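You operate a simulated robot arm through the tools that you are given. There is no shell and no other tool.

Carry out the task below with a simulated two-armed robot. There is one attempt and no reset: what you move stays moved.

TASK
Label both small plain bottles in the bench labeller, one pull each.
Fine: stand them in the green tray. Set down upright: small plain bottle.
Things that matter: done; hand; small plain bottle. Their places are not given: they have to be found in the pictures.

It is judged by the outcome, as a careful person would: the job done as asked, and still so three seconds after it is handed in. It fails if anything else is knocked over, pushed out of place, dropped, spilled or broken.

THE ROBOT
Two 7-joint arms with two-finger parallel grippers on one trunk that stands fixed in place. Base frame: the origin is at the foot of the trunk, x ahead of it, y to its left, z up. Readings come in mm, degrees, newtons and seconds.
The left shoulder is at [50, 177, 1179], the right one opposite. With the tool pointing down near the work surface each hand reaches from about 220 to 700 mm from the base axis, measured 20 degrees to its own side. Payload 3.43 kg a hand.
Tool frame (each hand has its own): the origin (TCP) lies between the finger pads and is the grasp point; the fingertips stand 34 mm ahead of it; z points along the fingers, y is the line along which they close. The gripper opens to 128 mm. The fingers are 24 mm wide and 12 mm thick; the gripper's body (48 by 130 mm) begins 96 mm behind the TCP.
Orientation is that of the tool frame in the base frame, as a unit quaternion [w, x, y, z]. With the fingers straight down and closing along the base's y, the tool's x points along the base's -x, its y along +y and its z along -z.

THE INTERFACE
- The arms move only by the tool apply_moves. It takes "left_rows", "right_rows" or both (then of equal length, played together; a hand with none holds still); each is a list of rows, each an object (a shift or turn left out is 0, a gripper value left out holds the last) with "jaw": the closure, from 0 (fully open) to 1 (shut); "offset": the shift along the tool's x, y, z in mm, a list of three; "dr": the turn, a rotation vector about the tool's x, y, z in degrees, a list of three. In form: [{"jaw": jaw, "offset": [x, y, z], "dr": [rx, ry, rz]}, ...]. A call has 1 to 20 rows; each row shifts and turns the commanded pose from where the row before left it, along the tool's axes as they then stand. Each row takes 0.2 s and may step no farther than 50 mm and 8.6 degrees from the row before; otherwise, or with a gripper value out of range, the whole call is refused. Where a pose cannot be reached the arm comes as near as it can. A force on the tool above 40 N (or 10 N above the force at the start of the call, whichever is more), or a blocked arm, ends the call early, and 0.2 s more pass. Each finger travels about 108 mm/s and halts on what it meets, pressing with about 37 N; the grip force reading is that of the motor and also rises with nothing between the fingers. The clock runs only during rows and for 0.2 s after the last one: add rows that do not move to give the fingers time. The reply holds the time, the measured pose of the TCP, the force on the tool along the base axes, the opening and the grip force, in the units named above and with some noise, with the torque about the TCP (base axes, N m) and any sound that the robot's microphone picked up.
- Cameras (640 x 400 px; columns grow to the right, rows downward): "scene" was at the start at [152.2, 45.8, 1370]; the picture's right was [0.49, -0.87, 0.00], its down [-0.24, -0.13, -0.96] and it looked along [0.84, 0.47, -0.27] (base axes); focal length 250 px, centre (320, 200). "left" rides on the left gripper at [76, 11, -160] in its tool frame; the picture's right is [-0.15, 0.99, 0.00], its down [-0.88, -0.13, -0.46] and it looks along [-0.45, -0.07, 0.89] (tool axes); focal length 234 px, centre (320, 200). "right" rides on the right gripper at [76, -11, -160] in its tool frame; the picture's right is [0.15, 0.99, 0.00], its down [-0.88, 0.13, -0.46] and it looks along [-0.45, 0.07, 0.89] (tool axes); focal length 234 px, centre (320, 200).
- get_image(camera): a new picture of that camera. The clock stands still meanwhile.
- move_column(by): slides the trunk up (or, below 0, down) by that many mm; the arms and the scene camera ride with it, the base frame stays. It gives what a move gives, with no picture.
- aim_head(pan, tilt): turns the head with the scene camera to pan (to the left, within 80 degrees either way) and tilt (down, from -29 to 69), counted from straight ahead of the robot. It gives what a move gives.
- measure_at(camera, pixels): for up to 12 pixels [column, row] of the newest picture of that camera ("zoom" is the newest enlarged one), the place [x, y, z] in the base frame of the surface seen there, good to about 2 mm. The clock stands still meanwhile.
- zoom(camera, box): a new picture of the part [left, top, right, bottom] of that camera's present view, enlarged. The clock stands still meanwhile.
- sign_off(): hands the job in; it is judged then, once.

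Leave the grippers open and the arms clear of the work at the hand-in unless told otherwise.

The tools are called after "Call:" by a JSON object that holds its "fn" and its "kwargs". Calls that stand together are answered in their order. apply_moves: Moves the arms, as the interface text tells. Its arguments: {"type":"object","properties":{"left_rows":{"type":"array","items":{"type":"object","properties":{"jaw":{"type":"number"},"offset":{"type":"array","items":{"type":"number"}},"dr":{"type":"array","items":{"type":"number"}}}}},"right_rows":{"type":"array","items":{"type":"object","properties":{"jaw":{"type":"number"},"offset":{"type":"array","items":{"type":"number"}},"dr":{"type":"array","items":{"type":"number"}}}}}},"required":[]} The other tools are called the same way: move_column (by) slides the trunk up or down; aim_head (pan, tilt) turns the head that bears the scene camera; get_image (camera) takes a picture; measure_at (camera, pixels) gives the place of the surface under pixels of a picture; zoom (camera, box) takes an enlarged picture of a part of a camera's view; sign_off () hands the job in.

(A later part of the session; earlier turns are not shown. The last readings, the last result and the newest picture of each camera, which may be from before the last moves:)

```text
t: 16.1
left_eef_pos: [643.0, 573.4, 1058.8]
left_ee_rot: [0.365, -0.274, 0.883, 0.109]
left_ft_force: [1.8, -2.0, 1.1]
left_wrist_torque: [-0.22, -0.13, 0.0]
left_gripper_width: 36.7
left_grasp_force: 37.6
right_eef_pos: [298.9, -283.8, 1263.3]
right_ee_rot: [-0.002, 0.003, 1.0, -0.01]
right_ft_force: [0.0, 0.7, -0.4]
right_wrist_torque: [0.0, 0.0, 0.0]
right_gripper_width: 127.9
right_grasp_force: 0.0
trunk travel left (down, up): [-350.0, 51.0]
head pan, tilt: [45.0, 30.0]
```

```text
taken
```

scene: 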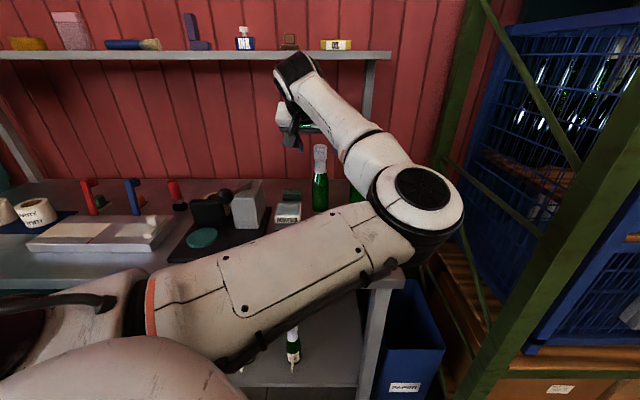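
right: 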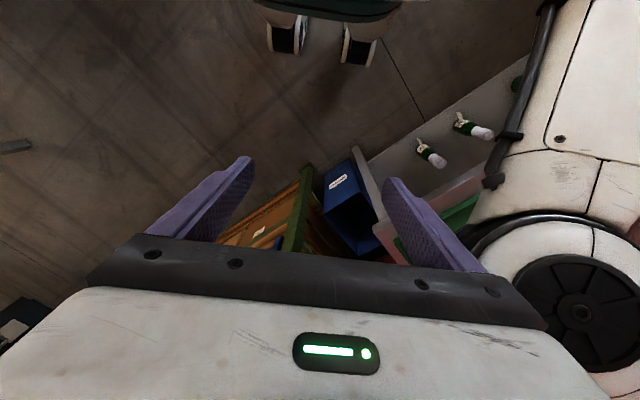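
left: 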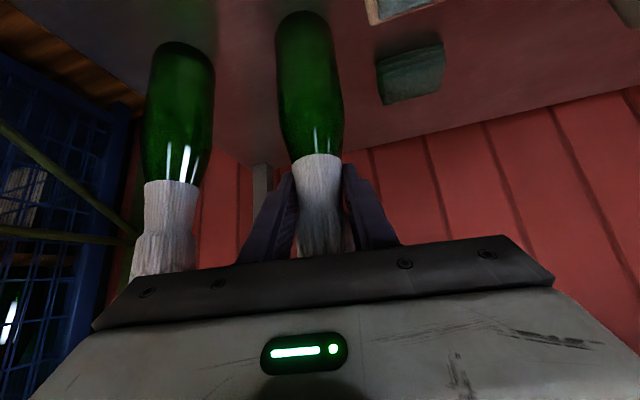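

The neck is gripped (36.7 mm, 37.6 N). I lift straight up 60 mm and check that the bottle hangs true.

Call:
{"fn": "apply_moves", "kwargs": {"left_rows": [{"offset": [-7, 0, -7.1]}, {"offset": [-14.1, 0, -14.2]}, {"offset": [-21.2, 0, -21.3]}, {}]}}

Call:
{"fn": "get_image", "kwargs": {"camera": "left"}}

Call:
{"fn": "get_image", "kwargs": {"camera": "scene"}}

```text
t: 17.1
left_eef_pos: [644.3, 575.3, 1118.4]
left_ee_rot: [0.364, -0.275, 0.883, 0.11]
left_ft_force: [0.0, 0.4, -4.7]
left_wrist_torque: [-0.03, -0.03, 0.03]
left_gripper_width: 37.1
left_grasp_force: 36.8
right_eef_pos: [300.4, -283.0, 1262.9]
right_ee_rot: [-0.001, 0.004, 1.0, -0.01]
right_ft_force: [0.0, -0.4, 0.1]
right_wrist_torque: [-0.01, -0.01, -0.03]
right_gripper_width: 127.9
right_grasp_force: 0.0
trunk travel left (down, up): [-350.0, 51.0]
head pan, tilt: [45.0, 30.0]
```

```text
taken
```

left: 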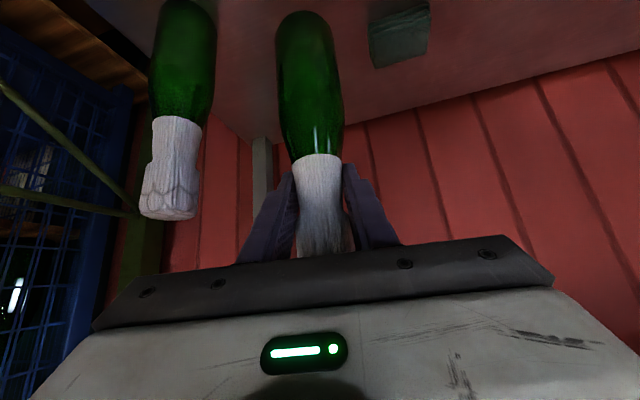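

```text
taken
```

scene: 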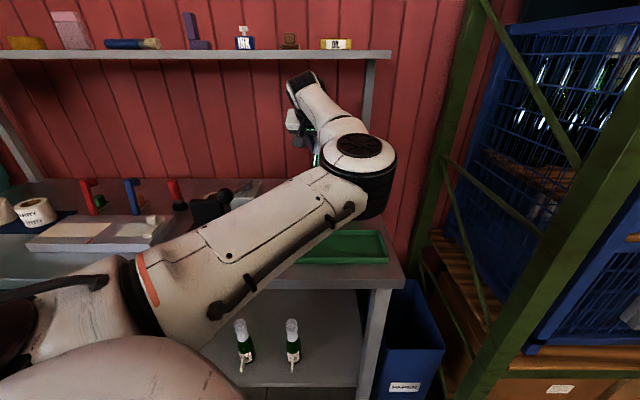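

The bottle hangs firmly, upright. I draw it back from the wall and up to about (480,470,1290), clear above the lever.

Call:
{"fn": "apply_moves", "kwargs": {"left_rows": [{"offset": [1, 0.4, -16]}, {"offset": [2, 0.8, -32]}, {"offset": [2, 0.8, -32]}, {"offset": [2, 0.8, -32]}, {"offset": [2, 0.8, -32]}, {"offset": [2, 0.8, -32]}, {"offset": [2, 0.8, -32]}, {"offset": [2, 0.8, -32]}, {"offset": [1, 0.4, -16]}, {}]}}

Call:
{"fn": "get_image", "kwargs": {"camera": "scene"}}

Call:
{"fn": "get_image", "kwargs": {"camera": "left"}}

```text
t: 19.2
left_eef_pos: [473.7, 487.1, 1284.9]
left_ee_rot: [0.362, -0.292, 0.879, 0.107]
left_ft_force: [-0.3, -0.2, -4.1]
left_wrist_torque: [0.01, -0.02, 0.02]
left_gripper_width: 37.0
left_grasp_force: 37.0
right_eef_pos: [300.4, -283.5, 1264.1]
right_ee_rot: [0.0, 0.004, 1.0, -0.01]
right_ft_force: [0.5, -0.2, 0.3]
right_wrist_torque: [0.0, 0.06, -0.04]
right_gripper_width: 128.1
right_grasp_force: 0.0
trunk travel left (down, up): [-350.0, 51.0]
head pan, tilt: [45.0, 30.0]
```

```text
taken
```

scene: 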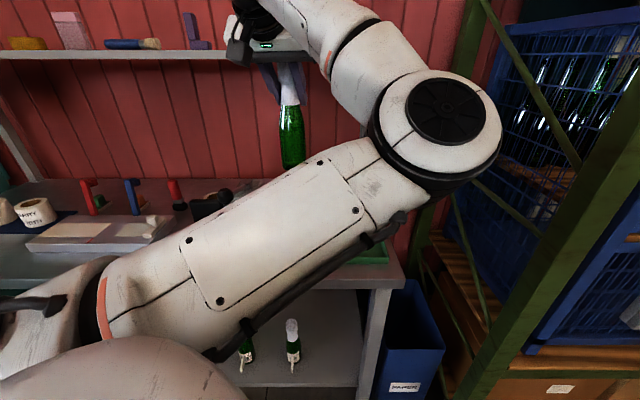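

```text
taken
```

left: 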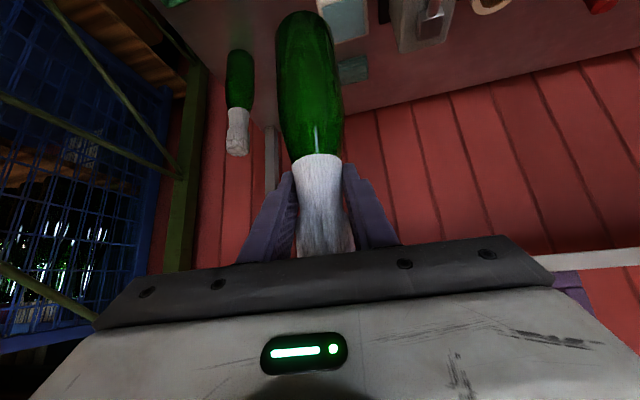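

The bottle's bottom is at about 1126, above the knob (≈1115). I now carry it sideways over the lever to above the teal disc at (289,674), in 30 mm steps.

Call:
{"fn": "apply_moves", "kwargs": {"left_rows": [{"offset": [1.7, 15.3, -1.8]}, {"offset": [3.3, 30.6, -3.6]}, {"offset": [3.3, 30.6, -3.6]}, {"offset": [3.3, 30.6, -3.6]}, {"offset": [3.3, 30.6, -3.6]}, {"offset": [3.3, 30.6, -3.6]}, {"offset": [3.3, 30.6, -3.6]}, {"offset": [3.3, 30.6, -3.6]}, {"offset": [3.3, 30.6, -3.6]}, {"offset": [1.7, 15.3, -1.8]}, {}]}}

Call:
{"fn": "get_image", "kwargs": {"camera": "scene"}}

Call:
{"fn": "get_image", "kwargs": {"camera": "left"}}

```text
t: 21.6
left_eef_pos: [288.1, 675.3, 1288.3]
left_ee_rot: [0.365, -0.274, 0.883, 0.11]
left_ft_force: [-0.6, -0.2, -4.4]
left_wrist_torque: [-0.04, -0.01, 0.01]
left_gripper_width: 37.3
left_grasp_force: 36.7
right_eef_pos: [299.9, -282.7, 1262.9]
right_ee_rot: [-0.001, 0.004, 1.0, -0.01]
right_ft_force: [-0.1, 0.1, 0.6]
right_wrist_torque: [0.01, 0.01, 0.0]
right_gripper_width: 128.0
right_grasp_force: 0.1
trunk travel left (down, up): [-350.0, 51.0]
head pan, tilt: [45.0, 30.0]
```

```text
taken
```

scene: 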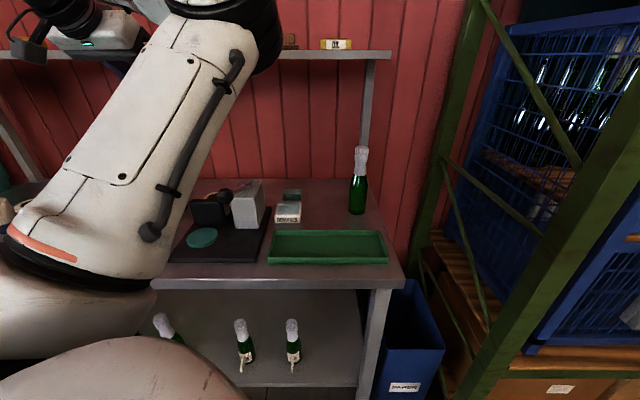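

```text
taken
```

left: 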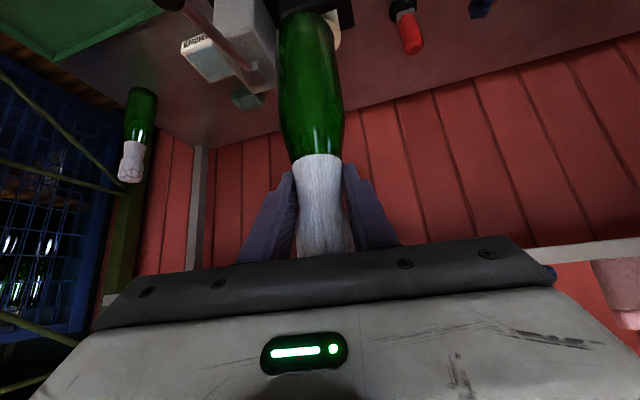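

Above the disc now at (288,675,1288). I re-measure the disc rim from the scene camera to confirm its centre before lowering.

Call:
{"fn": "zoom", "kwargs": {"camera": "scene", "box": [170, 180, 250, 260]}}

Call:
{"fn": "measure_at", "kwargs": {"camera": "scene", "pixels": [[202, 237], [189, 238], [215, 234], [203, 229], [201, 245], [225, 193], [240, 187], [213, 207]]}}

```text
5.00 times, centred on (210, 220) of scene
```

zoom: 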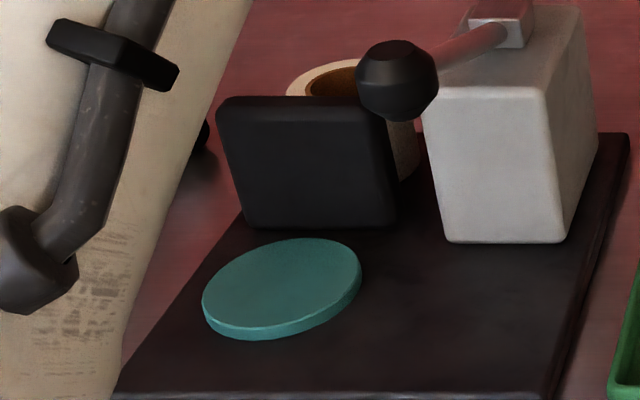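

```text
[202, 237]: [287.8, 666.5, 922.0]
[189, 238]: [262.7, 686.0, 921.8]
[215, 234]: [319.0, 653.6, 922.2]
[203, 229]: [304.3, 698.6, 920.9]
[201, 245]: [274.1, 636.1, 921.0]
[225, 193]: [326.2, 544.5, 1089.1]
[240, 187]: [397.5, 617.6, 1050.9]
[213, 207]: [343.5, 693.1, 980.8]
```

I refine with the zoomed picture's disc rim.

Call:
{"fn": "measure_at", "kwargs": {"camera": "zoom", "pixels": [[207, 296], [357, 268], [315, 241], [250, 326], [225, 272], [340, 300], [265, 248], [295, 322], [310, 130], [310, 222], [250, 222], [380, 222]]}}

```text
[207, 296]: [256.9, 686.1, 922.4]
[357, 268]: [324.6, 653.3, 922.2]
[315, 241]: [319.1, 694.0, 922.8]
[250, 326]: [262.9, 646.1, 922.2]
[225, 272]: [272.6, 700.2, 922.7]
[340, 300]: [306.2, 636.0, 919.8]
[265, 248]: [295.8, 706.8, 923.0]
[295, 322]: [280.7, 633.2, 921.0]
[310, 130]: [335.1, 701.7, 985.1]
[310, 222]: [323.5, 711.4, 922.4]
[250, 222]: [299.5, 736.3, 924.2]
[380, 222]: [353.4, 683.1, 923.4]
```

Disc centre is about (289.5,671.5), top z≈923, aligned with the wall. I lower the bottle to about 15 mm above the disc.

Call:
{"fn": "apply_moves", "kwargs": {"left_rows": [{"offset": [11, -1, 11]}, {"offset": [22.3, -1, 22.3]}, {"offset": [22.3, -0.7, 22.3]}, {"offset": [22.3, 0, 22.3]}, {"offset": [22.3, 0, 22.3]}, {"offset": [22.3, 0, 22.3]}, {"offset": [11, 0, 11]}, {}]}}

Call:
{"fn": "get_image", "kwargs": {"camera": "left"}}

Call:
{"fn": "get_image", "kwargs": {"camera": "scene"}}

```text
t: 23.4
left_eef_pos: [291.1, 671.4, 1100.8]
left_ee_rot: [0.364, -0.274, 0.883, 0.11]
left_ft_force: [0.1, 0.7, -4.0]
left_wrist_torque: [0.02, -0.03, -0.01]
left_gripper_width: 37.3
left_grasp_force: 36.7
right_eef_pos: [300.4, -283.8, 1263.9]
right_ee_rot: [-0.001, 0.003, 1.0, -0.011]
right_ft_force: [-0.7, -0.6, -0.7]
right_wrist_torque: [0.0, 0.0, 0.03]
right_gripper_width: 127.9
right_grasp_force: 0.2
trunk travel left (down, up): [-350.0, 51.0]
head pan, tilt: [45.0, 30.0]
```

```text
taken
```

left: 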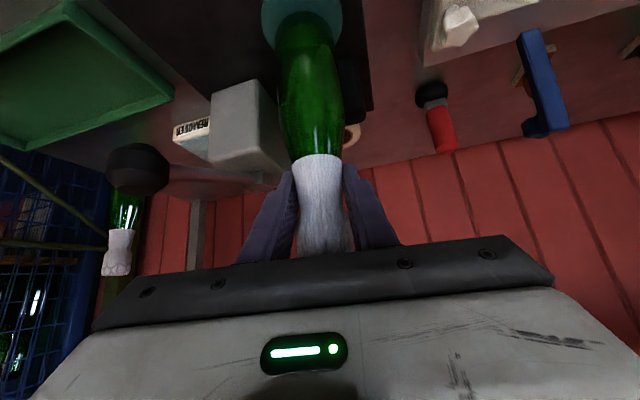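

```text
taken
```

scene: 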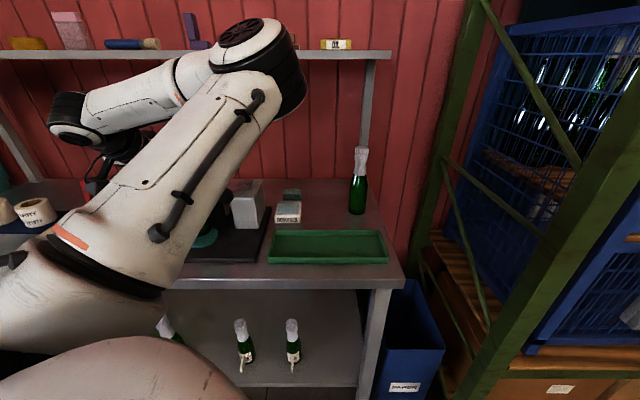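

Bottle A hangs centred over the disc. I lower 15 mm and then creep by small steps until contact shows in the force.

Call:
{"fn": "apply_moves", "kwargs": {"left_rows": [{"offset": [3.5, 0, 3.5]}, {"offset": [3.5, 0, 3.5]}, {"offset": [3.5, 0, 3.5]}, {"offset": [0.7, 0, 0.7]}, {"offset": [0.7, 0, 0.7]}, {}]}}

```text
t: 24.9
left_eef_pos: [290.9, 671.7, 1082.7]
left_ee_rot: [0.365, -0.274, 0.883, 0.11]
left_ft_force: [-0.4, 0.6, -5.2]
left_wrist_torque: [-0.01, 0.02, 0.03]
left_gripper_width: 37.0
left_grasp_force: 37.3
right_eef_pos: [299.9, -283.7, 1263.8]
right_ee_rot: [-0.001, 0.003, 1.0, -0.01]
right_ft_force: [0.0, 0.8, 0.2]
right_wrist_torque: [0.01, -0.02, 0.01]
right_gripper_width: 128.1
right_grasp_force: 0.0
trunk travel left (down, up): [-350.0, 51.0]
head pan, tilt: [45.0, 30.0]
```

Still hanging (−5 N). I creep down further in 1 mm steps.

Call:
{"fn": "apply_moves", "kwargs": {"left_rows": [{"offset": [0.7, 0, 0.7]}, {}]}}

Call:
{"fn": "apply_moves", "kwargs": {"left_rows": [{"offset": [0.7, 0, 0.7]}, {}]}}

```text
t: 25.4
left_eef_pos: [290.8, 672.4, 1083.3]
left_ee_rot: [0.366, -0.273, 0.883, 0.111]
left_ft_force: [-0.8, 0.2, -0.2]
left_wrist_torque: [-0.01, 0.03, -0.03]
left_gripper_width: 37.2
left_grasp_force: 36.4
right_eef_pos: [299.5, -283.9, 1263.9]
right_ee_rot: [0.0, 0.003, 1.0, -0.01]
right_ft_force: [0.1, 0.1, 0.0]
right_wrist_torque: [-0.01, 0.0, -0.02]
right_gripper_width: 127.9
right_grasp_force: 0.0
trunk travel left (down, up): [-350.0, 51.0]
head pan, tilt: [45.0, 30.0]
```

```text
t: 26.1
left_eef_pos: [290.4, 670.1, 1083.1]
left_ee_rot: [0.366, -0.273, 0.883, 0.111]
left_ft_force: [0.2, 2.6, 5.7]
left_wrist_torque: [0.12, 0.1, -0.01]
left_gripper_width: 36.8
left_grasp_force: 37.1
right_eef_pos: [299.6, -284.4, 1265.1]
right_ee_rot: [-0.001, 0.003, 1.0, -0.009]
right_ft_force: [-0.5, -0.1, 0.4]
right_wrist_torque: [0.02, -0.02, 0.01]
right_gripper_width: 128.0
right_grasp_force: 0.0
trunk travel left (down, up): [-350.0, 51.0]
head pan, tilt: [45.0, 30.0]
```

The force has reversed to +5.7 N: the bottle stands on the disc. I open the fingers to about 83 mm and look.

Call:
{"fn": "apply_moves", "kwargs": {"left_rows": [{"jaw": 0.35}, {}, {}]}}

Call:
{"fn": "get_image", "kwargs": {"camera": "left"}}

```text
t: 26.9
left_eef_pos: [289.7, 670.6, 1081.6]
left_ee_rot: [0.365, -0.274, 0.883, 0.11]
left_ft_force: [-0.4, -0.1, -0.3]
left_wrist_torque: [0.0, 0.01, -0.02]
left_gripper_width: 83.1
left_grasp_force: 0.1
right_eef_pos: [299.1, -283.8, 1263.1]
right_ee_rot: [-0.001, 0.003, 1.0, -0.01]
right_ft_force: [0.0, 0.7, 0.4]
right_wrist_torque: [0.0, -0.02, -0.02]
right_gripper_width: 127.9
right_grasp_force: 0.1
trunk travel left (down, up): [-350.0, 51.0]
head pan, tilt: [45.0, 30.0]
```

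```text
taken
```

left: 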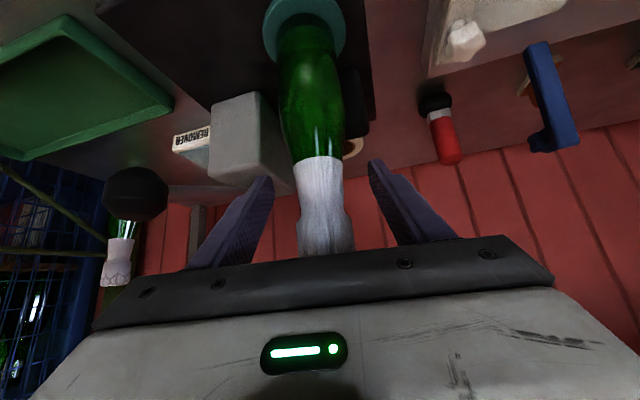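

Bottle A stands freely on the disc. I retreat 150 mm backwards along the fingers.

Call:
{"fn": "apply_moves", "kwargs": {"left_rows": [{"offset": [0, 0, -20]}, {"offset": [0, 0, -30]}, {"offset": [0, 0, -30]}, {"offset": [0, 0, -35]}, {"offset": [0, 0, -35]}, {}]}}

Call:
{"fn": "get_image", "kwargs": {"camera": "left"}}

Call:
{"fn": "get_image", "kwargs": {"camera": "scene"}}

```text
t: 28.2
left_eef_pos: [204.0, 610.6, 1188.3]
left_ee_rot: [0.365, -0.274, 0.883, 0.11]
left_ft_force: [-0.6, 0.9, 0.1]
left_wrist_torque: [0.02, 0.03, 0.02]
left_gripper_width: 83.2
left_grasp_force: 0.2
right_eef_pos: [300.4, -283.3, 1263.2]
right_ee_rot: [-0.001, 0.003, 1.0, -0.011]
right_ft_force: [0.4, -0.1, 0.2]
right_wrist_torque: [0.0, -0.03, -0.01]
right_gripper_width: 128.0
right_grasp_force: 0.0
trunk travel left (down, up): [-350.0, 51.0]
head pan, tilt: [45.0, 30.0]
```

```text
taken
```

left: 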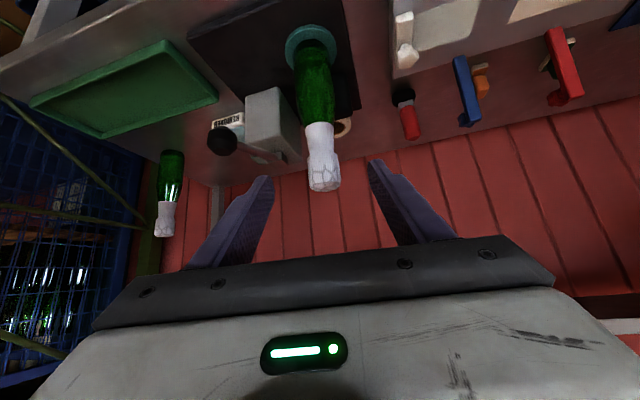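

```text
taken
```

scene: 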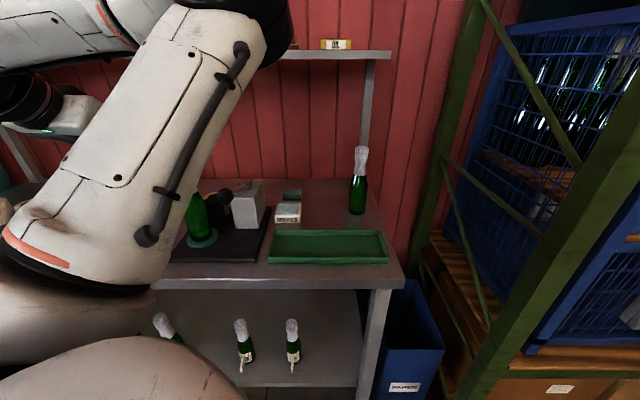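

Bottle A stands on the disc. I zoom to check its centring and the lever's joint.

Call:
{"fn": "zoom", "kwargs": {"camera": "left", "box": [200, 10, 360, 190]}}

Call:
{"fn": "zoom", "kwargs": {"camera": "scene", "box": [170, 165, 270, 265]}}

Call:
{"fn": "measure_at", "kwargs": {"camera": "left", "pixels": [[318, 75], [320, 135], [222, 140], [222, 128], [222, 152], [210, 140], [234, 140], [255, 155], [270, 157], [262, 160]]}}

```text
2.22 times, centred on (280, 100) of left
```

zoom: 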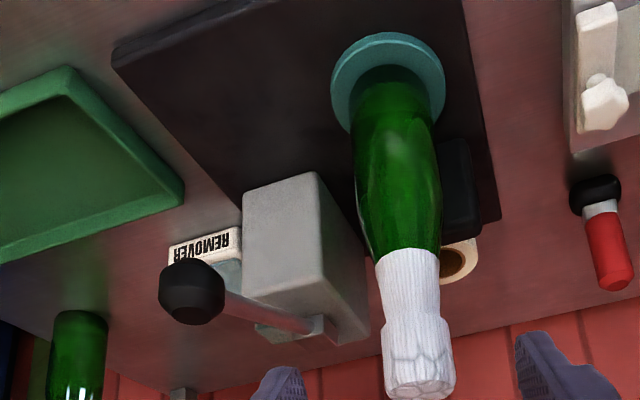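

```text
4.00 times, centred on (220, 215) of scene
```

zoom: 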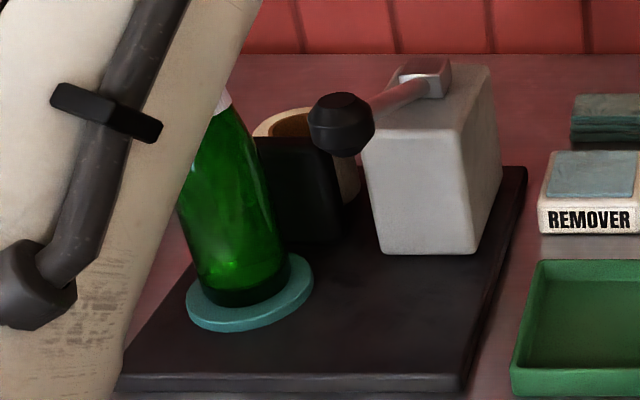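

```text
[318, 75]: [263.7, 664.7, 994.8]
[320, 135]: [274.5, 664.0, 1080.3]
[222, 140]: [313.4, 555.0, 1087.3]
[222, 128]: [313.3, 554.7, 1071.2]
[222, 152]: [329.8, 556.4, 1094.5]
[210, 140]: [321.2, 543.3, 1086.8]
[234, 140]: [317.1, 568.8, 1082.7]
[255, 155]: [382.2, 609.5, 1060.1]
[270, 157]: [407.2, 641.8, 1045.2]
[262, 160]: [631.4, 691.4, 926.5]
```

The bottle is well centred. Next is the lever: knob centre about (327,561.5,1079), lever rising toward the robot. I yaw the hand 9.4° to line up with the lever and move to a pre-grasp point in front of the knob.

Call:
{"fn": "apply_moves", "kwargs": {"left_rows": [{"dr": [-3.3, 0, -3.35]}, {"dr": [-3.3, 0, -3.35]}, {"offset": [9.5, -30, 1.7]}, {"offset": [9.5, -30, 1.7]}, {"offset": [9.5, -30, 1.7]}, {"offset": [9.4, -30, 1.7]}, {}]}}

Call:
{"fn": "get_image", "kwargs": {"camera": "left"}}

Call:
{"fn": "get_image", "kwargs": {"camera": "scene"}}

```text
t: 29.9
left_eef_pos: [270.0, 510.1, 1155.9]
left_ee_rot: [0.354, -0.346, 0.858, 0.139]
left_ft_force: [0.4, -0.9, -0.5]
left_wrist_torque: [-0.02, -0.02, -0.01]
left_gripper_width: 83.2
left_grasp_force: 0.1
right_eef_pos: [300.5, -283.2, 1264.2]
right_ee_rot: [-0.001, 0.004, 1.0, -0.011]
right_ft_force: [-0.2, -0.4, 0.2]
right_wrist_torque: [-0.02, 0.01, -0.03]
right_gripper_width: 127.6
right_grasp_force: 0.1
trunk travel left (down, up): [-350.0, 51.0]
head pan, tilt: [45.0, 30.0]
```

```text
taken
```

left: 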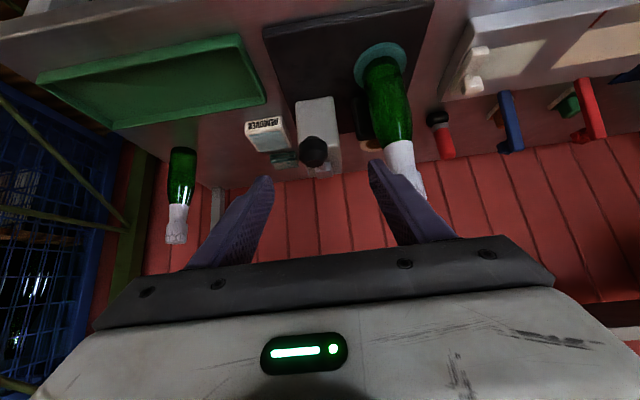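

```text
taken
```

scene: 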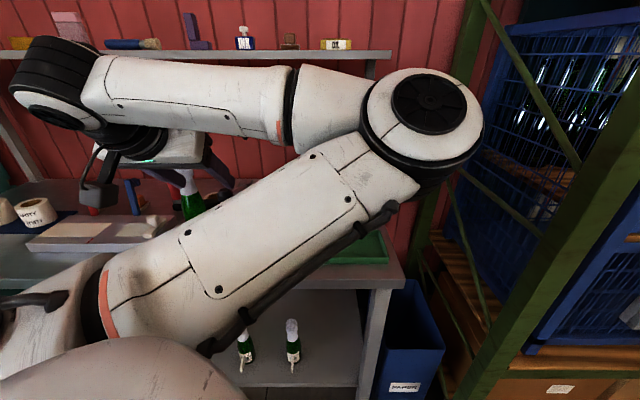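

The knob appears at (314,152). I measure it to refine its centre.

Call:
{"fn": "measure_at", "kwargs": {"camera": "left", "pixels": [[314, 152], [314, 140], [314, 164], [302, 152], [327, 152], [323, 170], [318, 168], [328, 174], [388, 100], [395, 160]]}}

Call:
{"fn": "zoom", "kwargs": {"camera": "left", "box": [270, 90, 430, 200]}}

```text
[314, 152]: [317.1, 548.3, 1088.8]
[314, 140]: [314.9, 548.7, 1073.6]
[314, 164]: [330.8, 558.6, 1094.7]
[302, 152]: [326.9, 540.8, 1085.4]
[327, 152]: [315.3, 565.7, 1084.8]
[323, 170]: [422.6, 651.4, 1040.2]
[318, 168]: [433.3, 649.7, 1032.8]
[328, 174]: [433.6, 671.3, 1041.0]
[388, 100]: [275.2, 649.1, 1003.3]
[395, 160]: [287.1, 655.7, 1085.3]
```

```text
3.64 times, centred on (350, 145) of left
```

zoom: 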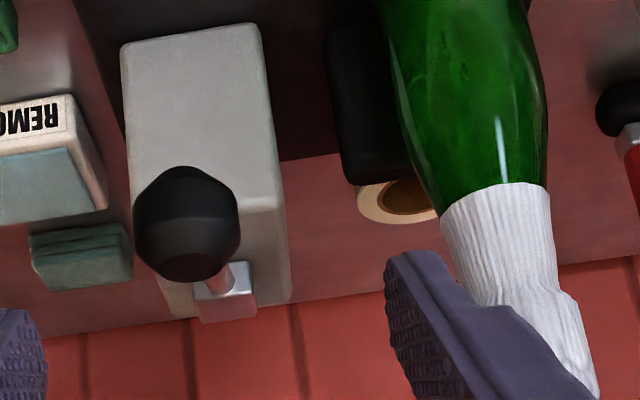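

Knob centre refined to about (328.7,560.6,1078). I narrow the fingers to ~70 mm and advance 110 mm so they straddle the knob.

Call:
{"fn": "apply_moves", "kwargs": {"left_rows": [{"jaw": 0.45, "offset": [0, -1.2, 27.5]}, {"offset": [0, -1.2, 27.5]}, {"offset": [0, -1.2, 27.5]}, {"offset": [0, 0, 27.3]}, {}]}}

Call:
{"fn": "get_image", "kwargs": {"camera": "left"}}

```text
t: 31.1
left_eef_pos: [328.6, 559.5, 1079.0]
left_ee_rot: [0.355, -0.346, 0.857, 0.14]
left_ft_force: [0.1, -0.3, 1.0]
left_wrist_torque: [0.02, -0.05, 0.01]
left_gripper_width: 70.2
left_grasp_force: 0.2
right_eef_pos: [301.0, -283.5, 1262.7]
right_ee_rot: [-0.001, 0.003, 1.0, -0.01]
right_ft_force: [1.0, 0.3, -0.1]
right_wrist_torque: [-0.03, 0.04, -0.02]
right_gripper_width: 128.0
right_grasp_force: 0.0
trunk travel left (down, up): [-350.0, 51.0]
head pan, tilt: [45.0, 30.0]
```

```text
taken
```

left: 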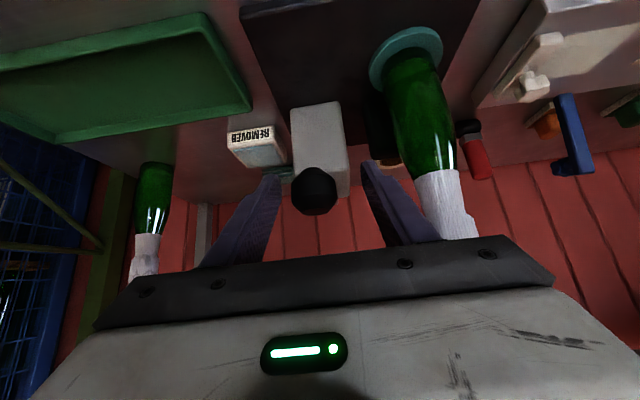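

The knob is at (314,190), about 4–5 mm to one side of the fingers' middle (321,193). I shift over 4 mm and then close on it.

Call:
{"fn": "apply_moves", "kwargs": {"left_rows": [{"offset": [0, -4, 0]}, {"jaw": 1}, {}, {}, {}]}}

Call:
{"fn": "get_image", "kwargs": {"camera": "left"}}

```text
t: 32.2
left_eef_pos: [330.5, 558.6, 1079.6]
left_ee_rot: [0.354, -0.346, 0.858, 0.14]
left_ft_force: [0.5, -0.4, 0.5]
left_wrist_torque: [-0.04, -0.02, -0.01]
left_gripper_width: 33.1
left_grasp_force: 45.3
right_eef_pos: [299.5, -284.8, 1263.1]
right_ee_rot: [-0.001, 0.004, 1.0, -0.01]
right_ft_force: [0.0, 0.3, 0.1]
right_wrist_torque: [0.03, 0.01, -0.01]
right_gripper_width: 128.1
right_grasp_force: 0.0
trunk travel left (down, up): [-350.0, 51.0]
head pan, tilt: [45.0, 30.0]
```

```text
taken
```

left: 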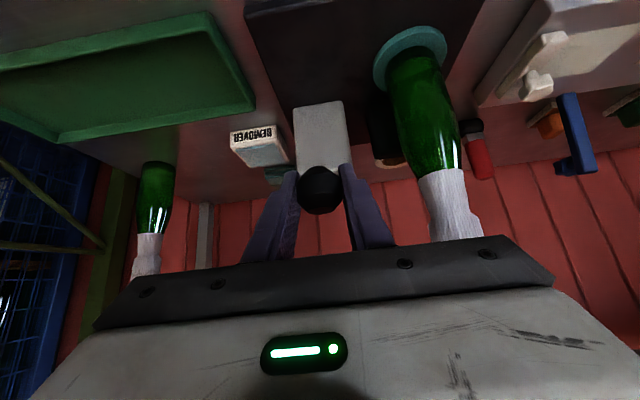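

The knob is held (33 mm). I begin the pull, downwards along the lever's arc, watching the force.

Call:
{"fn": "apply_moves", "kwargs": {"left_rows": [{"offset": [5.9, 0, 3.3]}, {"offset": [5.9, 0, 3.3]}, {"offset": [5.5, 0, 3.6]}, {"offset": [5.4, 0, 3.7]}]}}

```text
t: 33.2
left_eef_pos: [326.9, 552.9, 1055.0]
left_ee_rot: [0.355, -0.345, 0.857, 0.14]
left_ft_force: [2.3, 8.5, 7.3]
left_wrist_torque: [0.88, -0.86, -0.02]
left_gripper_width: 32.7
left_grasp_force: 44.9
right_eef_pos: [300.5, -283.5, 1263.6]
right_ee_rot: [0.0, 0.004, 1.0, -0.01]
right_ft_force: [0.0, -0.4, 0.7]
right_wrist_torque: [-0.01, -0.04, -0.02]
right_gripper_width: 128.1
right_grasp_force: 0.0
trunk travel left (down, up): [-350.0, 51.0]
head pan, tilt: [45.0, 30.0]
```

The lever follows easily (about 7 N). I continue the pull downward along the arc.

Call:
{"fn": "apply_moves", "kwargs": {"left_rows": [{"offset": [4.7, 0, 4.6]}, {"offset": [4.7, 0, 4.6]}, {"offset": [4.4, 0, 4.9]}, {"offset": [4.4, 0, 4.9]}]}}

```text
t: 34.2
left_eef_pos: [325.5, 553.0, 1027.2]
left_ee_rot: [0.355, -0.345, 0.858, 0.139]
left_ft_force: [-4.4, 1.4, 8.5]
left_wrist_torque: [0.86, -0.83, -0.03]
left_gripper_width: 32.9
left_grasp_force: 45.0
right_eef_pos: [299.0, -284.6, 1263.8]
right_ee_rot: [0.0, 0.004, 1.0, -0.01]
right_ft_force: [0.3, -0.3, -0.5]
right_wrist_torque: [0.01, -0.02, 0.02]
right_gripper_width: 128.0
right_grasp_force: 0.2
trunk travel left (down, up): [-350.0, 51.0]
head pan, tilt: [45.0, 30.0]
```

Still smooth. I continue further down.

Call:
{"fn": "apply_moves", "kwargs": {"left_rows": [{"offset": [4.3, 0, 5.0]}, {"offset": [4.3, 0, 5.0]}, {"offset": [3.9, 0, 5.3]}, {"offset": [3.9, 0, 5.3]}]}}

```text
t: 35.2
left_eef_pos: [328.4, 555.0, 1002.4]
left_ee_rot: [0.355, -0.346, 0.857, 0.14]
left_ft_force: [-7.8, 2.1, 9.7]
left_wrist_torque: [0.84, -0.86, -0.02]
left_gripper_width: 33.0
left_grasp_force: 44.9
right_eef_pos: [299.1, -285.2, 1264.6]
right_ee_rot: [0.0, 0.002, 1.0, -0.01]
right_ft_force: [-0.3, 0.3, -0.2]
right_wrist_torque: [0.01, 0.0, -0.03]
right_gripper_width: 128.0
right_grasp_force: 0.0
trunk travel left (down, up): [-350.0, 51.0]
head pan, tilt: [45.0, 30.0]
```

Continuing down, watching for the end stop.

Call:
{"fn": "apply_moves", "kwargs": {"left_rows": [{"offset": [3.9, 0, 5.3]}, {"offset": [3.9, 0, 5.3]}, {"offset": [3.3, 0, 5.8]}, {"offset": [3.3, 0, 5.8]}]}}

```text
t: 36.2
left_eef_pos: [332.6, 558.2, 981.6]
left_ee_rot: [0.36, -0.346, 0.854, 0.144]
left_ft_force: [-12.5, 0.2, 31.9]
left_wrist_torque: [-0.02, 0.03, -0.02]
left_gripper_width: 33.4
left_grasp_force: 45.4
right_eef_pos: [297.4, -286.9, 1264.4]
right_ee_rot: [0.001, 0.003, 1.0, -0.009]
right_ft_force: [-0.2, 0.0, 0.3]
right_wrist_torque: [-0.02, 0.02, 0.01]
right_gripper_width: 127.9
right_grasp_force: 0.0
trunk travel left (down, up): [-350.0, 51.0]
head pan, tilt: [45.0, 30.0]
```

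Force has risen to 32 N at z≈982: the end stop. I look at the result while holding.

Call:
{"fn": "get_image", "kwargs": {"camera": "left"}}

Call:
{"fn": "get_image", "kwargs": {"camera": "scene"}}

Call:
{"fn": "zoom", "kwargs": {"camera": "left", "box": [280, 0, 520, 240]}}

```text
taken
```

left: 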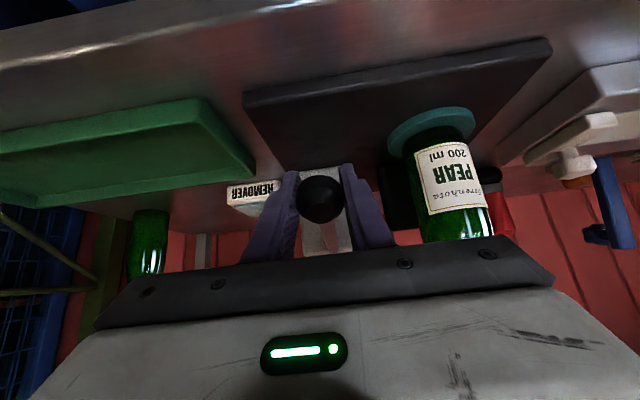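

```text
taken
```

scene: 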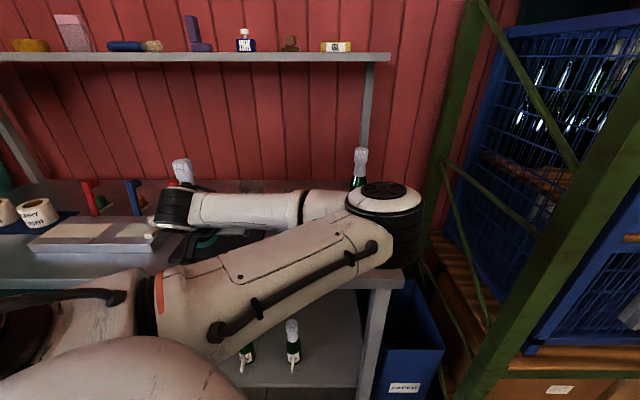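

```text
1.67 times, centred on (400, 120) of left
```

zoom: 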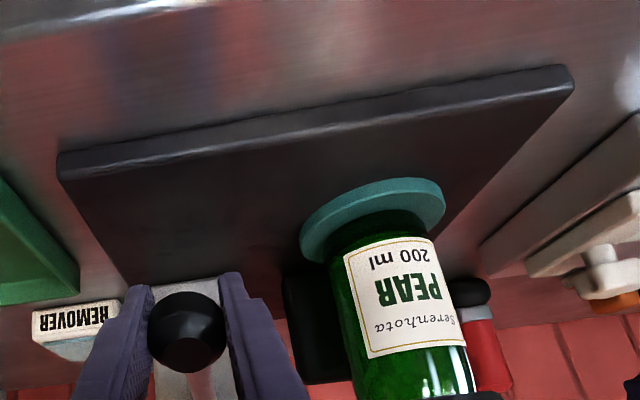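

The label "Serenhota PEAR 200 ml" is on the bottle, straight. I guide the lever back up along the same arc.

Call:
{"fn": "apply_moves", "kwargs": {"left_rows": [{"offset": [-3.3, 0, -5.8]}, {"offset": [-3.3, 0, -5.8]}, {"offset": [-3.9, 0, -5.3]}, {"offset": [-3.9, 0, -5.3]}, {"offset": [-3.9, 0, -5.3]}, {"offset": [-3.9, 0, -5.3]}, {"offset": [-4.3, 0, -5.0]}, {"offset": [-4.3, 0, -5.0]}, {"offset": [-4.4, 0, -4.9]}, {"offset": [-4.4, 0, -4.9]}, {"offset": [-4.7, 0, -4.6]}, {"offset": [-4.7, 0, -4.6]}, {"offset": [-5.4, 0, -3.7]}, {"offset": [-5.5, 0, -3.6]}, {"offset": [-5.9, 0, -3.3]}, {"offset": [-5.9, 0, -3.3]}, {}]}}

Call:
{"fn": "get_image", "kwargs": {"camera": "left"}}

```text
t: 39.9
left_eef_pos: [330.9, 557.2, 1077.7]
left_ee_rot: [0.354, -0.346, 0.858, 0.138]
left_ft_force: [-5.3, -1.0, -16.0]
left_wrist_torque: [-0.12, 0.11, -0.07]
left_gripper_width: 32.7
left_grasp_force: 45.4
right_eef_pos: [300.2, -282.6, 1264.2]
right_ee_rot: [-0.001, 0.003, 1.0, -0.01]
right_ft_force: [-0.1, 0.3, 1.2]
right_wrist_torque: [0.02, 0.01, 0.0]
right_gripper_width: 128.1
right_grasp_force: 0.0
trunk travel left (down, up): [-350.0, 51.0]
head pan, tilt: [45.0, 30.0]
```

```text
taken
```

left: 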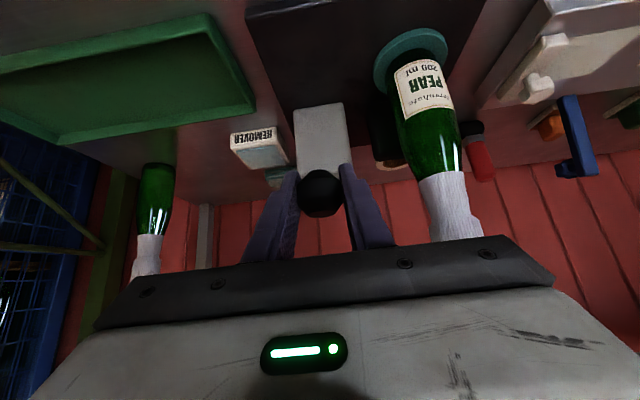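

The lever is back at its top stop. I open the fingers to 70 mm and retreat 110 mm.

Call:
{"fn": "apply_moves", "kwargs": {"left_rows": [{"jaw": 0.45}, {}, {}, {"offset": [0, 0, -25]}, {"offset": [0, 0, -40]}, {"offset": [0, 0, -45]}, {}]}}

Call:
{"fn": "get_image", "kwargs": {"camera": "left"}}

```text
t: 41.5
left_eef_pos: [273.8, 505.4, 1156.8]
left_ee_rot: [0.353, -0.35, 0.857, 0.138]
left_ft_force: [-0.8, 0.0, -0.1]
left_wrist_torque: [0.0, -0.01, 0.0]
left_gripper_width: 70.5
left_grasp_force: 0.1
right_eef_pos: [300.7, -282.5, 1263.9]
right_ee_rot: [-0.001, 0.003, 1.0, -0.011]
right_ft_force: [0.7, 0.0, 0.5]
right_wrist_torque: [0.01, 0.01, 0.03]
right_gripper_width: 127.7
right_grasp_force: 0.1
trunk travel left (down, up): [-350.0, 51.0]
head pan, tilt: [45.0, 30.0]
```

```text
taken
```

left: 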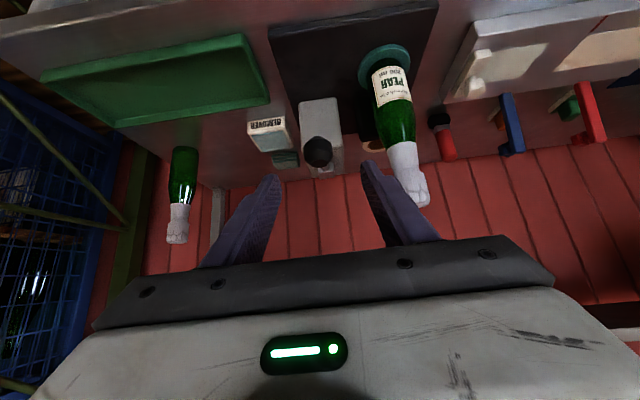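

The lever stays up and the bottle stands. I zoom on the label to check that it is clean and straight.

Call:
{"fn": "zoom", "kwargs": {"camera": "left", "box": [350, 30, 440, 130]}}

Call:
{"fn": "measure_at", "kwargs": {"camera": "left", "pixels": [[392, 85], [395, 130], [404, 155], [408, 190], [319, 151], [319, 160]]}}

```text
4.00 times, centred on (395, 80) of left
```

zoom: 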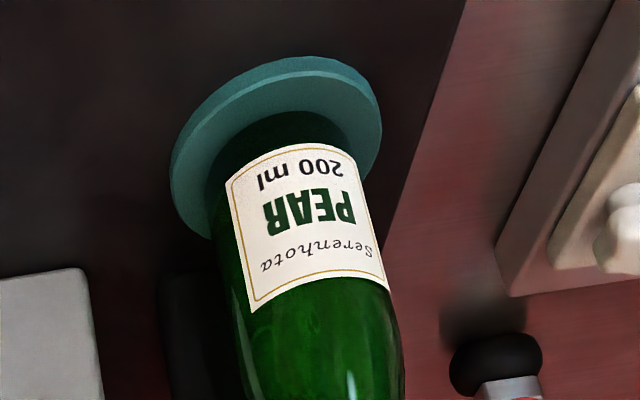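

```text
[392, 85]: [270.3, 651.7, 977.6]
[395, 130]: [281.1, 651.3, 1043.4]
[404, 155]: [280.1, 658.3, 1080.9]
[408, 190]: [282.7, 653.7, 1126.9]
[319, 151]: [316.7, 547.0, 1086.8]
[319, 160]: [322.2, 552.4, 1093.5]
```

Label is clean and straight. Now I go back to the pre-grasp pose in front of bottle A (about (204,611,1188)), turning the hand back 9.4° and opening to 83 mm.

Call:
{"fn": "apply_moves", "kwargs": {"left_rows": [{"jaw": 0.35, "offset": [-9.4, 31.2, -1.7]}, {"offset": [-9.4, 31.2, -1.7]}, {"offset": [-9.4, 31.2, -1.7]}, {"offset": [-9.3, 31.1, -1.6]}, {"dr": [3.3, 0, 3.35]}, {"dr": [3.3, 0, 3.35]}, {}]}}

Call:
{"fn": "get_image", "kwargs": {"camera": "left"}}

```text
t: 43.0
left_eef_pos: [203.0, 608.6, 1188.6]
left_ee_rot: [0.365, -0.274, 0.883, 0.111]
left_ft_force: [0.8, -0.1, 1.0]
left_wrist_torque: [-0.02, 0.01, 0.0]
left_gripper_width: 83.0
left_grasp_force: 0.0
right_eef_pos: [299.5, -284.4, 1263.5]
right_ee_rot: [-0.001, 0.003, 1.0, -0.01]
right_ft_force: [0.6, 0.2, 0.2]
right_wrist_torque: [0.01, -0.02, -0.03]
right_gripper_width: 127.9
right_grasp_force: 0.1
trunk travel left (down, up): [-350.0, 51.0]
head pan, tilt: [45.0, 30.0]
```

```text
taken
```

left: 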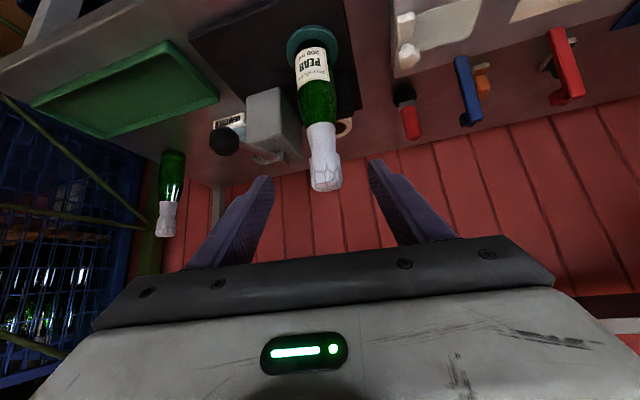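

I advance 151 mm so the fingers straddle bottle A's neck again.

Call:
{"fn": "apply_moves", "kwargs": {"left_rows": [{"offset": [0, 0.6, 35]}, {"offset": [0, 0.6, 35]}, {"offset": [0, 0.6, 30]}, {"offset": [0, 0.6, 30]}, {"offset": [0, 0.2, 20.5]}, {}]}}

Call:
{"fn": "get_image", "kwargs": {"camera": "left"}}

```text
t: 44.5
left_eef_pos: [291.2, 671.3, 1081.2]
left_ee_rot: [0.364, -0.274, 0.883, 0.11]
left_ft_force: [0.6, 0.3, 1.0]
left_wrist_torque: [0.02, -0.01, 0.02]
left_gripper_width: 83.1
left_grasp_force: 0.0
right_eef_pos: [300.8, -283.6, 1264.0]
right_ee_rot: [-0.001, 0.003, 1.0, -0.01]
right_ft_force: [0.0, 0.0, -0.7]
right_wrist_torque: [-0.02, 0.02, 0.01]
right_gripper_width: 127.8
right_grasp_force: 0.1
trunk travel left (down, up): [-350.0, 51.0]
head pan, tilt: [45.0, 30.0]
```

```text
taken
```

left: 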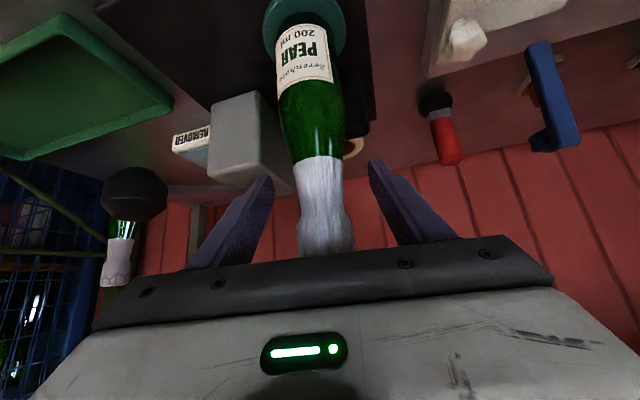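

The neck is between the fingers. I close, then lift 30 mm straight up and check.

Call:
{"fn": "apply_moves", "kwargs": {"left_rows": [{"jaw": 1}, {}, {}, {}]}}

Call:
{"fn": "apply_moves", "kwargs": {"left_rows": [{"offset": [-3.5, 0, -3.5]}, {"offset": [-7, 0, -7.1]}, {"offset": [-10.6, 0, -10.6]}, {}]}}

Call:
{"fn": "get_image", "kwargs": {"camera": "left"}}

```text
t: 45.5
left_eef_pos: [291.6, 670.7, 1081.4]
left_ee_rot: [0.364, -0.275, 0.883, 0.11]
left_ft_force: [0.2, 2.1, 0.5]
left_wrist_torque: [0.15, 0.01, 0.0]
left_gripper_width: 37.3
left_grasp_force: 37.2
right_eef_pos: [299.4, -283.9, 1264.4]
right_ee_rot: [-0.001, 0.003, 1.0, -0.011]
right_ft_force: [0.4, -0.4, -0.1]
right_wrist_torque: [0.0, 0.0, 0.02]
right_gripper_width: 127.9
right_grasp_force: 0.1
trunk travel left (down, up): [-350.0, 51.0]
head pan, tilt: [45.0, 30.0]
```

```text
t: 46.5
left_eef_pos: [292.4, 672.6, 1111.0]
left_ee_rot: [0.365, -0.274, 0.883, 0.11]
left_ft_force: [0.1, 0.0, -4.0]
left_wrist_torque: [0.02, -0.02, 0.04]
left_gripper_width: 37.1
left_grasp_force: 37.0
right_eef_pos: [300.5, -283.7, 1262.6]
right_ee_rot: [-0.001, 0.003, 1.0, -0.01]
right_ft_force: [-1.2, -0.2, -0.1]
right_wrist_torque: [-0.01, 0.0, 0.0]
right_gripper_width: 128.1
right_grasp_force: 0.1
trunk travel left (down, up): [-350.0, 51.0]
head pan, tilt: [45.0, 30.0]
```

```text
taken
```

left: 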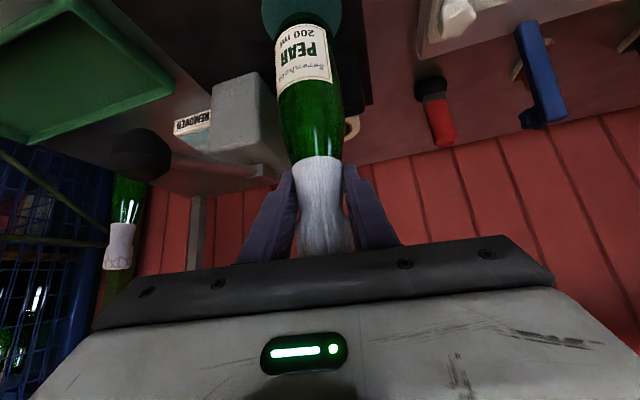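

Bottle A is held again (−4 N weight). I lift straight up to about z 1290, clear of the lever, and take new views of the tray.

Call:
{"fn": "apply_moves", "kwargs": {"left_rows": [{"offset": [-10.6, 0, -10.6]}, {"offset": [-21.1, 0, -21.3]}, {"offset": [-21.1, 0, -21.3]}, {"offset": [-21.1, 0, -21.3]}, {"offset": [-21.1, 0, -21.3]}, {"offset": [-21.1, 0, -21.3]}, {"offset": [-10.6, 0, -10.6]}, {}]}}

Call:
{"fn": "get_image", "kwargs": {"camera": "scene"}}

```text
t: 48.2
left_eef_pos: [290.6, 672.3, 1289.7]
left_ee_rot: [0.365, -0.275, 0.883, 0.11]
left_ft_force: [-0.1, 0.6, -3.3]
left_wrist_torque: [0.0, 0.01, -0.02]
left_gripper_width: 37.0
left_grasp_force: 37.2
right_eef_pos: [298.7, -283.0, 1263.4]
right_ee_rot: [0.0, 0.004, 1.0, -0.011]
right_ft_force: [-0.1, -0.8, -0.4]
right_wrist_torque: [0.0, -0.03, -0.01]
right_gripper_width: 127.8
right_grasp_force: 0.0
trunk travel left (down, up): [-350.0, 51.0]
head pan, tilt: [45.0, 30.0]
```

```text
taken
```

scene: 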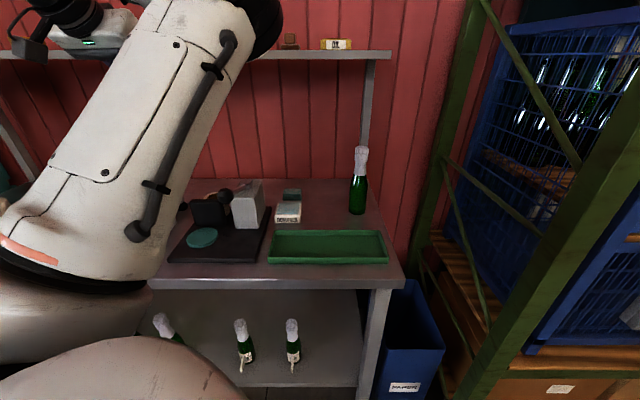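

The tray is visible at (328,247). I zoom and measure its inner floor and rims.

Call:
{"fn": "zoom", "kwargs": {"camera": "scene", "box": [255, 220, 400, 275]}}

Call:
{"fn": "measure_at", "kwargs": {"camera": "scene", "pixels": [[280, 250], [300, 250], [330, 250], [360, 250], [380, 250], [330, 240], [330, 257], [280, 240], [375, 240], [270, 263], [388, 262], [328, 263]]}}

```text
4.41 times, centred on (328, 248) of scene
```

zoom: 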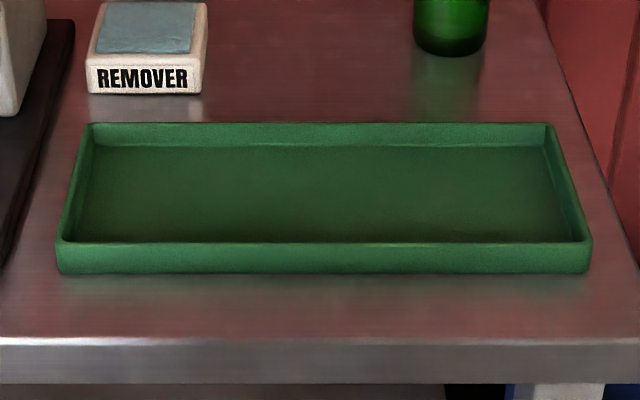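

```text
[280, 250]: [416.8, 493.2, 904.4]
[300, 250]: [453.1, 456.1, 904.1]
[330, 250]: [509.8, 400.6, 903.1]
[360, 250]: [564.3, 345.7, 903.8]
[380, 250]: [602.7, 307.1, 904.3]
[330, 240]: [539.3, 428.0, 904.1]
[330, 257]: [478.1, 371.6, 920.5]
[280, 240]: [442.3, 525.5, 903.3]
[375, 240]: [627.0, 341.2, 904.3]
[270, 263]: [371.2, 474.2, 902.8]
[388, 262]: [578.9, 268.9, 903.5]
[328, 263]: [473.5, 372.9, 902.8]
```

I measure the tray's rim corners in the zoomed picture.

Call:
{"fn": "measure_at", "kwargs": {"camera": "zoom", "pixels": [[89, 126], [548, 126], [62, 242], [588, 242], [100, 150], [542, 150], [325, 126], [325, 244], [325, 150], [325, 236], [80, 180], [560, 180]]}}

```text
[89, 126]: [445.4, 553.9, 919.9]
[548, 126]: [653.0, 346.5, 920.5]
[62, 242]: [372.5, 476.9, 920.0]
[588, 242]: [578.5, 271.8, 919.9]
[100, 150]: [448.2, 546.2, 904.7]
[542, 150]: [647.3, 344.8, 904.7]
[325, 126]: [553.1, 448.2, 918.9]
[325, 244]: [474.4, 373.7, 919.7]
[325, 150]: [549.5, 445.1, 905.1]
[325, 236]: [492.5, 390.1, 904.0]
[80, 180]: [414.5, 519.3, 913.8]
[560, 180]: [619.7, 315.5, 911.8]
```

Tray: centre (512,412), floor z≈904, rim z≈920, inner about 280×95 mm. I'll stand A in its left part at (459,465). I carry it back over the lever at z≈1290.

Call:
{"fn": "apply_moves", "kwargs": {"left_rows": [{"offset": [-0.9, -14.8, 0.9]}, {"offset": [-1.7, -29.6, 1.85]}, {"offset": [-1.7, -29.6, 1.85]}, {"offset": [-1.7, -29.6, 1.85]}, {"offset": [-1.7, -29.6, 1.85]}, {"offset": [-1.7, -29.6, 1.85]}, {"offset": [-1.7, -29.6, 1.85]}, {"offset": [-1.7, -29.6, 1.85]}, {"offset": [-1.7, -29.6, 1.85]}, {"offset": [-0.9, -14.8, 0.9]}, {}]}}

Call:
{"fn": "get_image", "kwargs": {"camera": "scene"}}

Call:
{"fn": "get_image", "kwargs": {"camera": "left"}}

```text
t: 50.6
left_eef_pos: [453.2, 479.5, 1289.2]
left_ee_rot: [0.362, -0.291, 0.879, 0.107]
left_ft_force: [0.1, 0.9, -3.8]
left_wrist_torque: [0.0, 0.01, 0.02]
left_gripper_width: 37.3
left_grasp_force: 37.5
right_eef_pos: [300.3, -283.9, 1263.7]
right_ee_rot: [-0.001, 0.003, 1.0, -0.01]
right_ft_force: [-1.6, 0.2, -1.0]
right_wrist_torque: [0.02, -0.01, 0.0]
right_gripper_width: 127.9
right_grasp_force: 0.1
trunk travel left (down, up): [-350.0, 51.0]
head pan, tilt: [45.0, 30.0]
```

```text
taken
```

scene: 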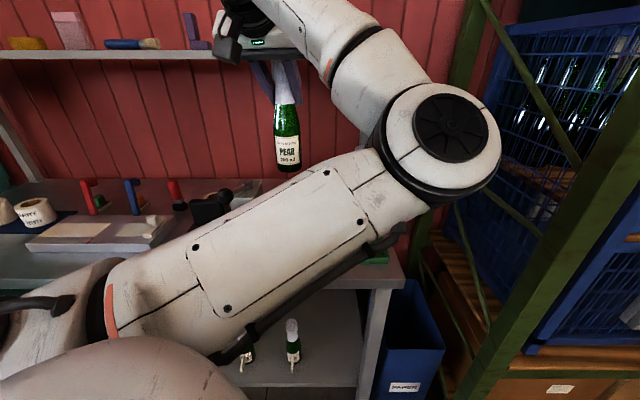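

```text
taken
```

left: 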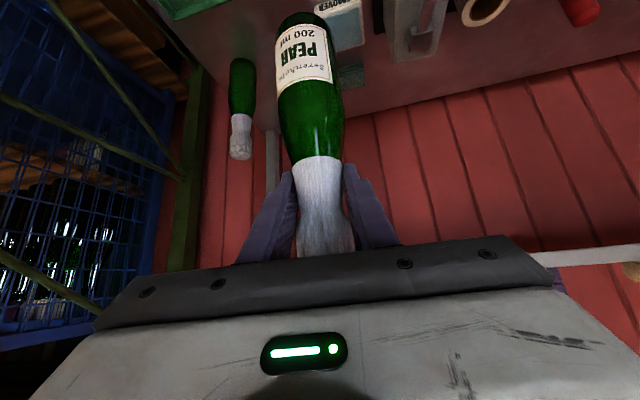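

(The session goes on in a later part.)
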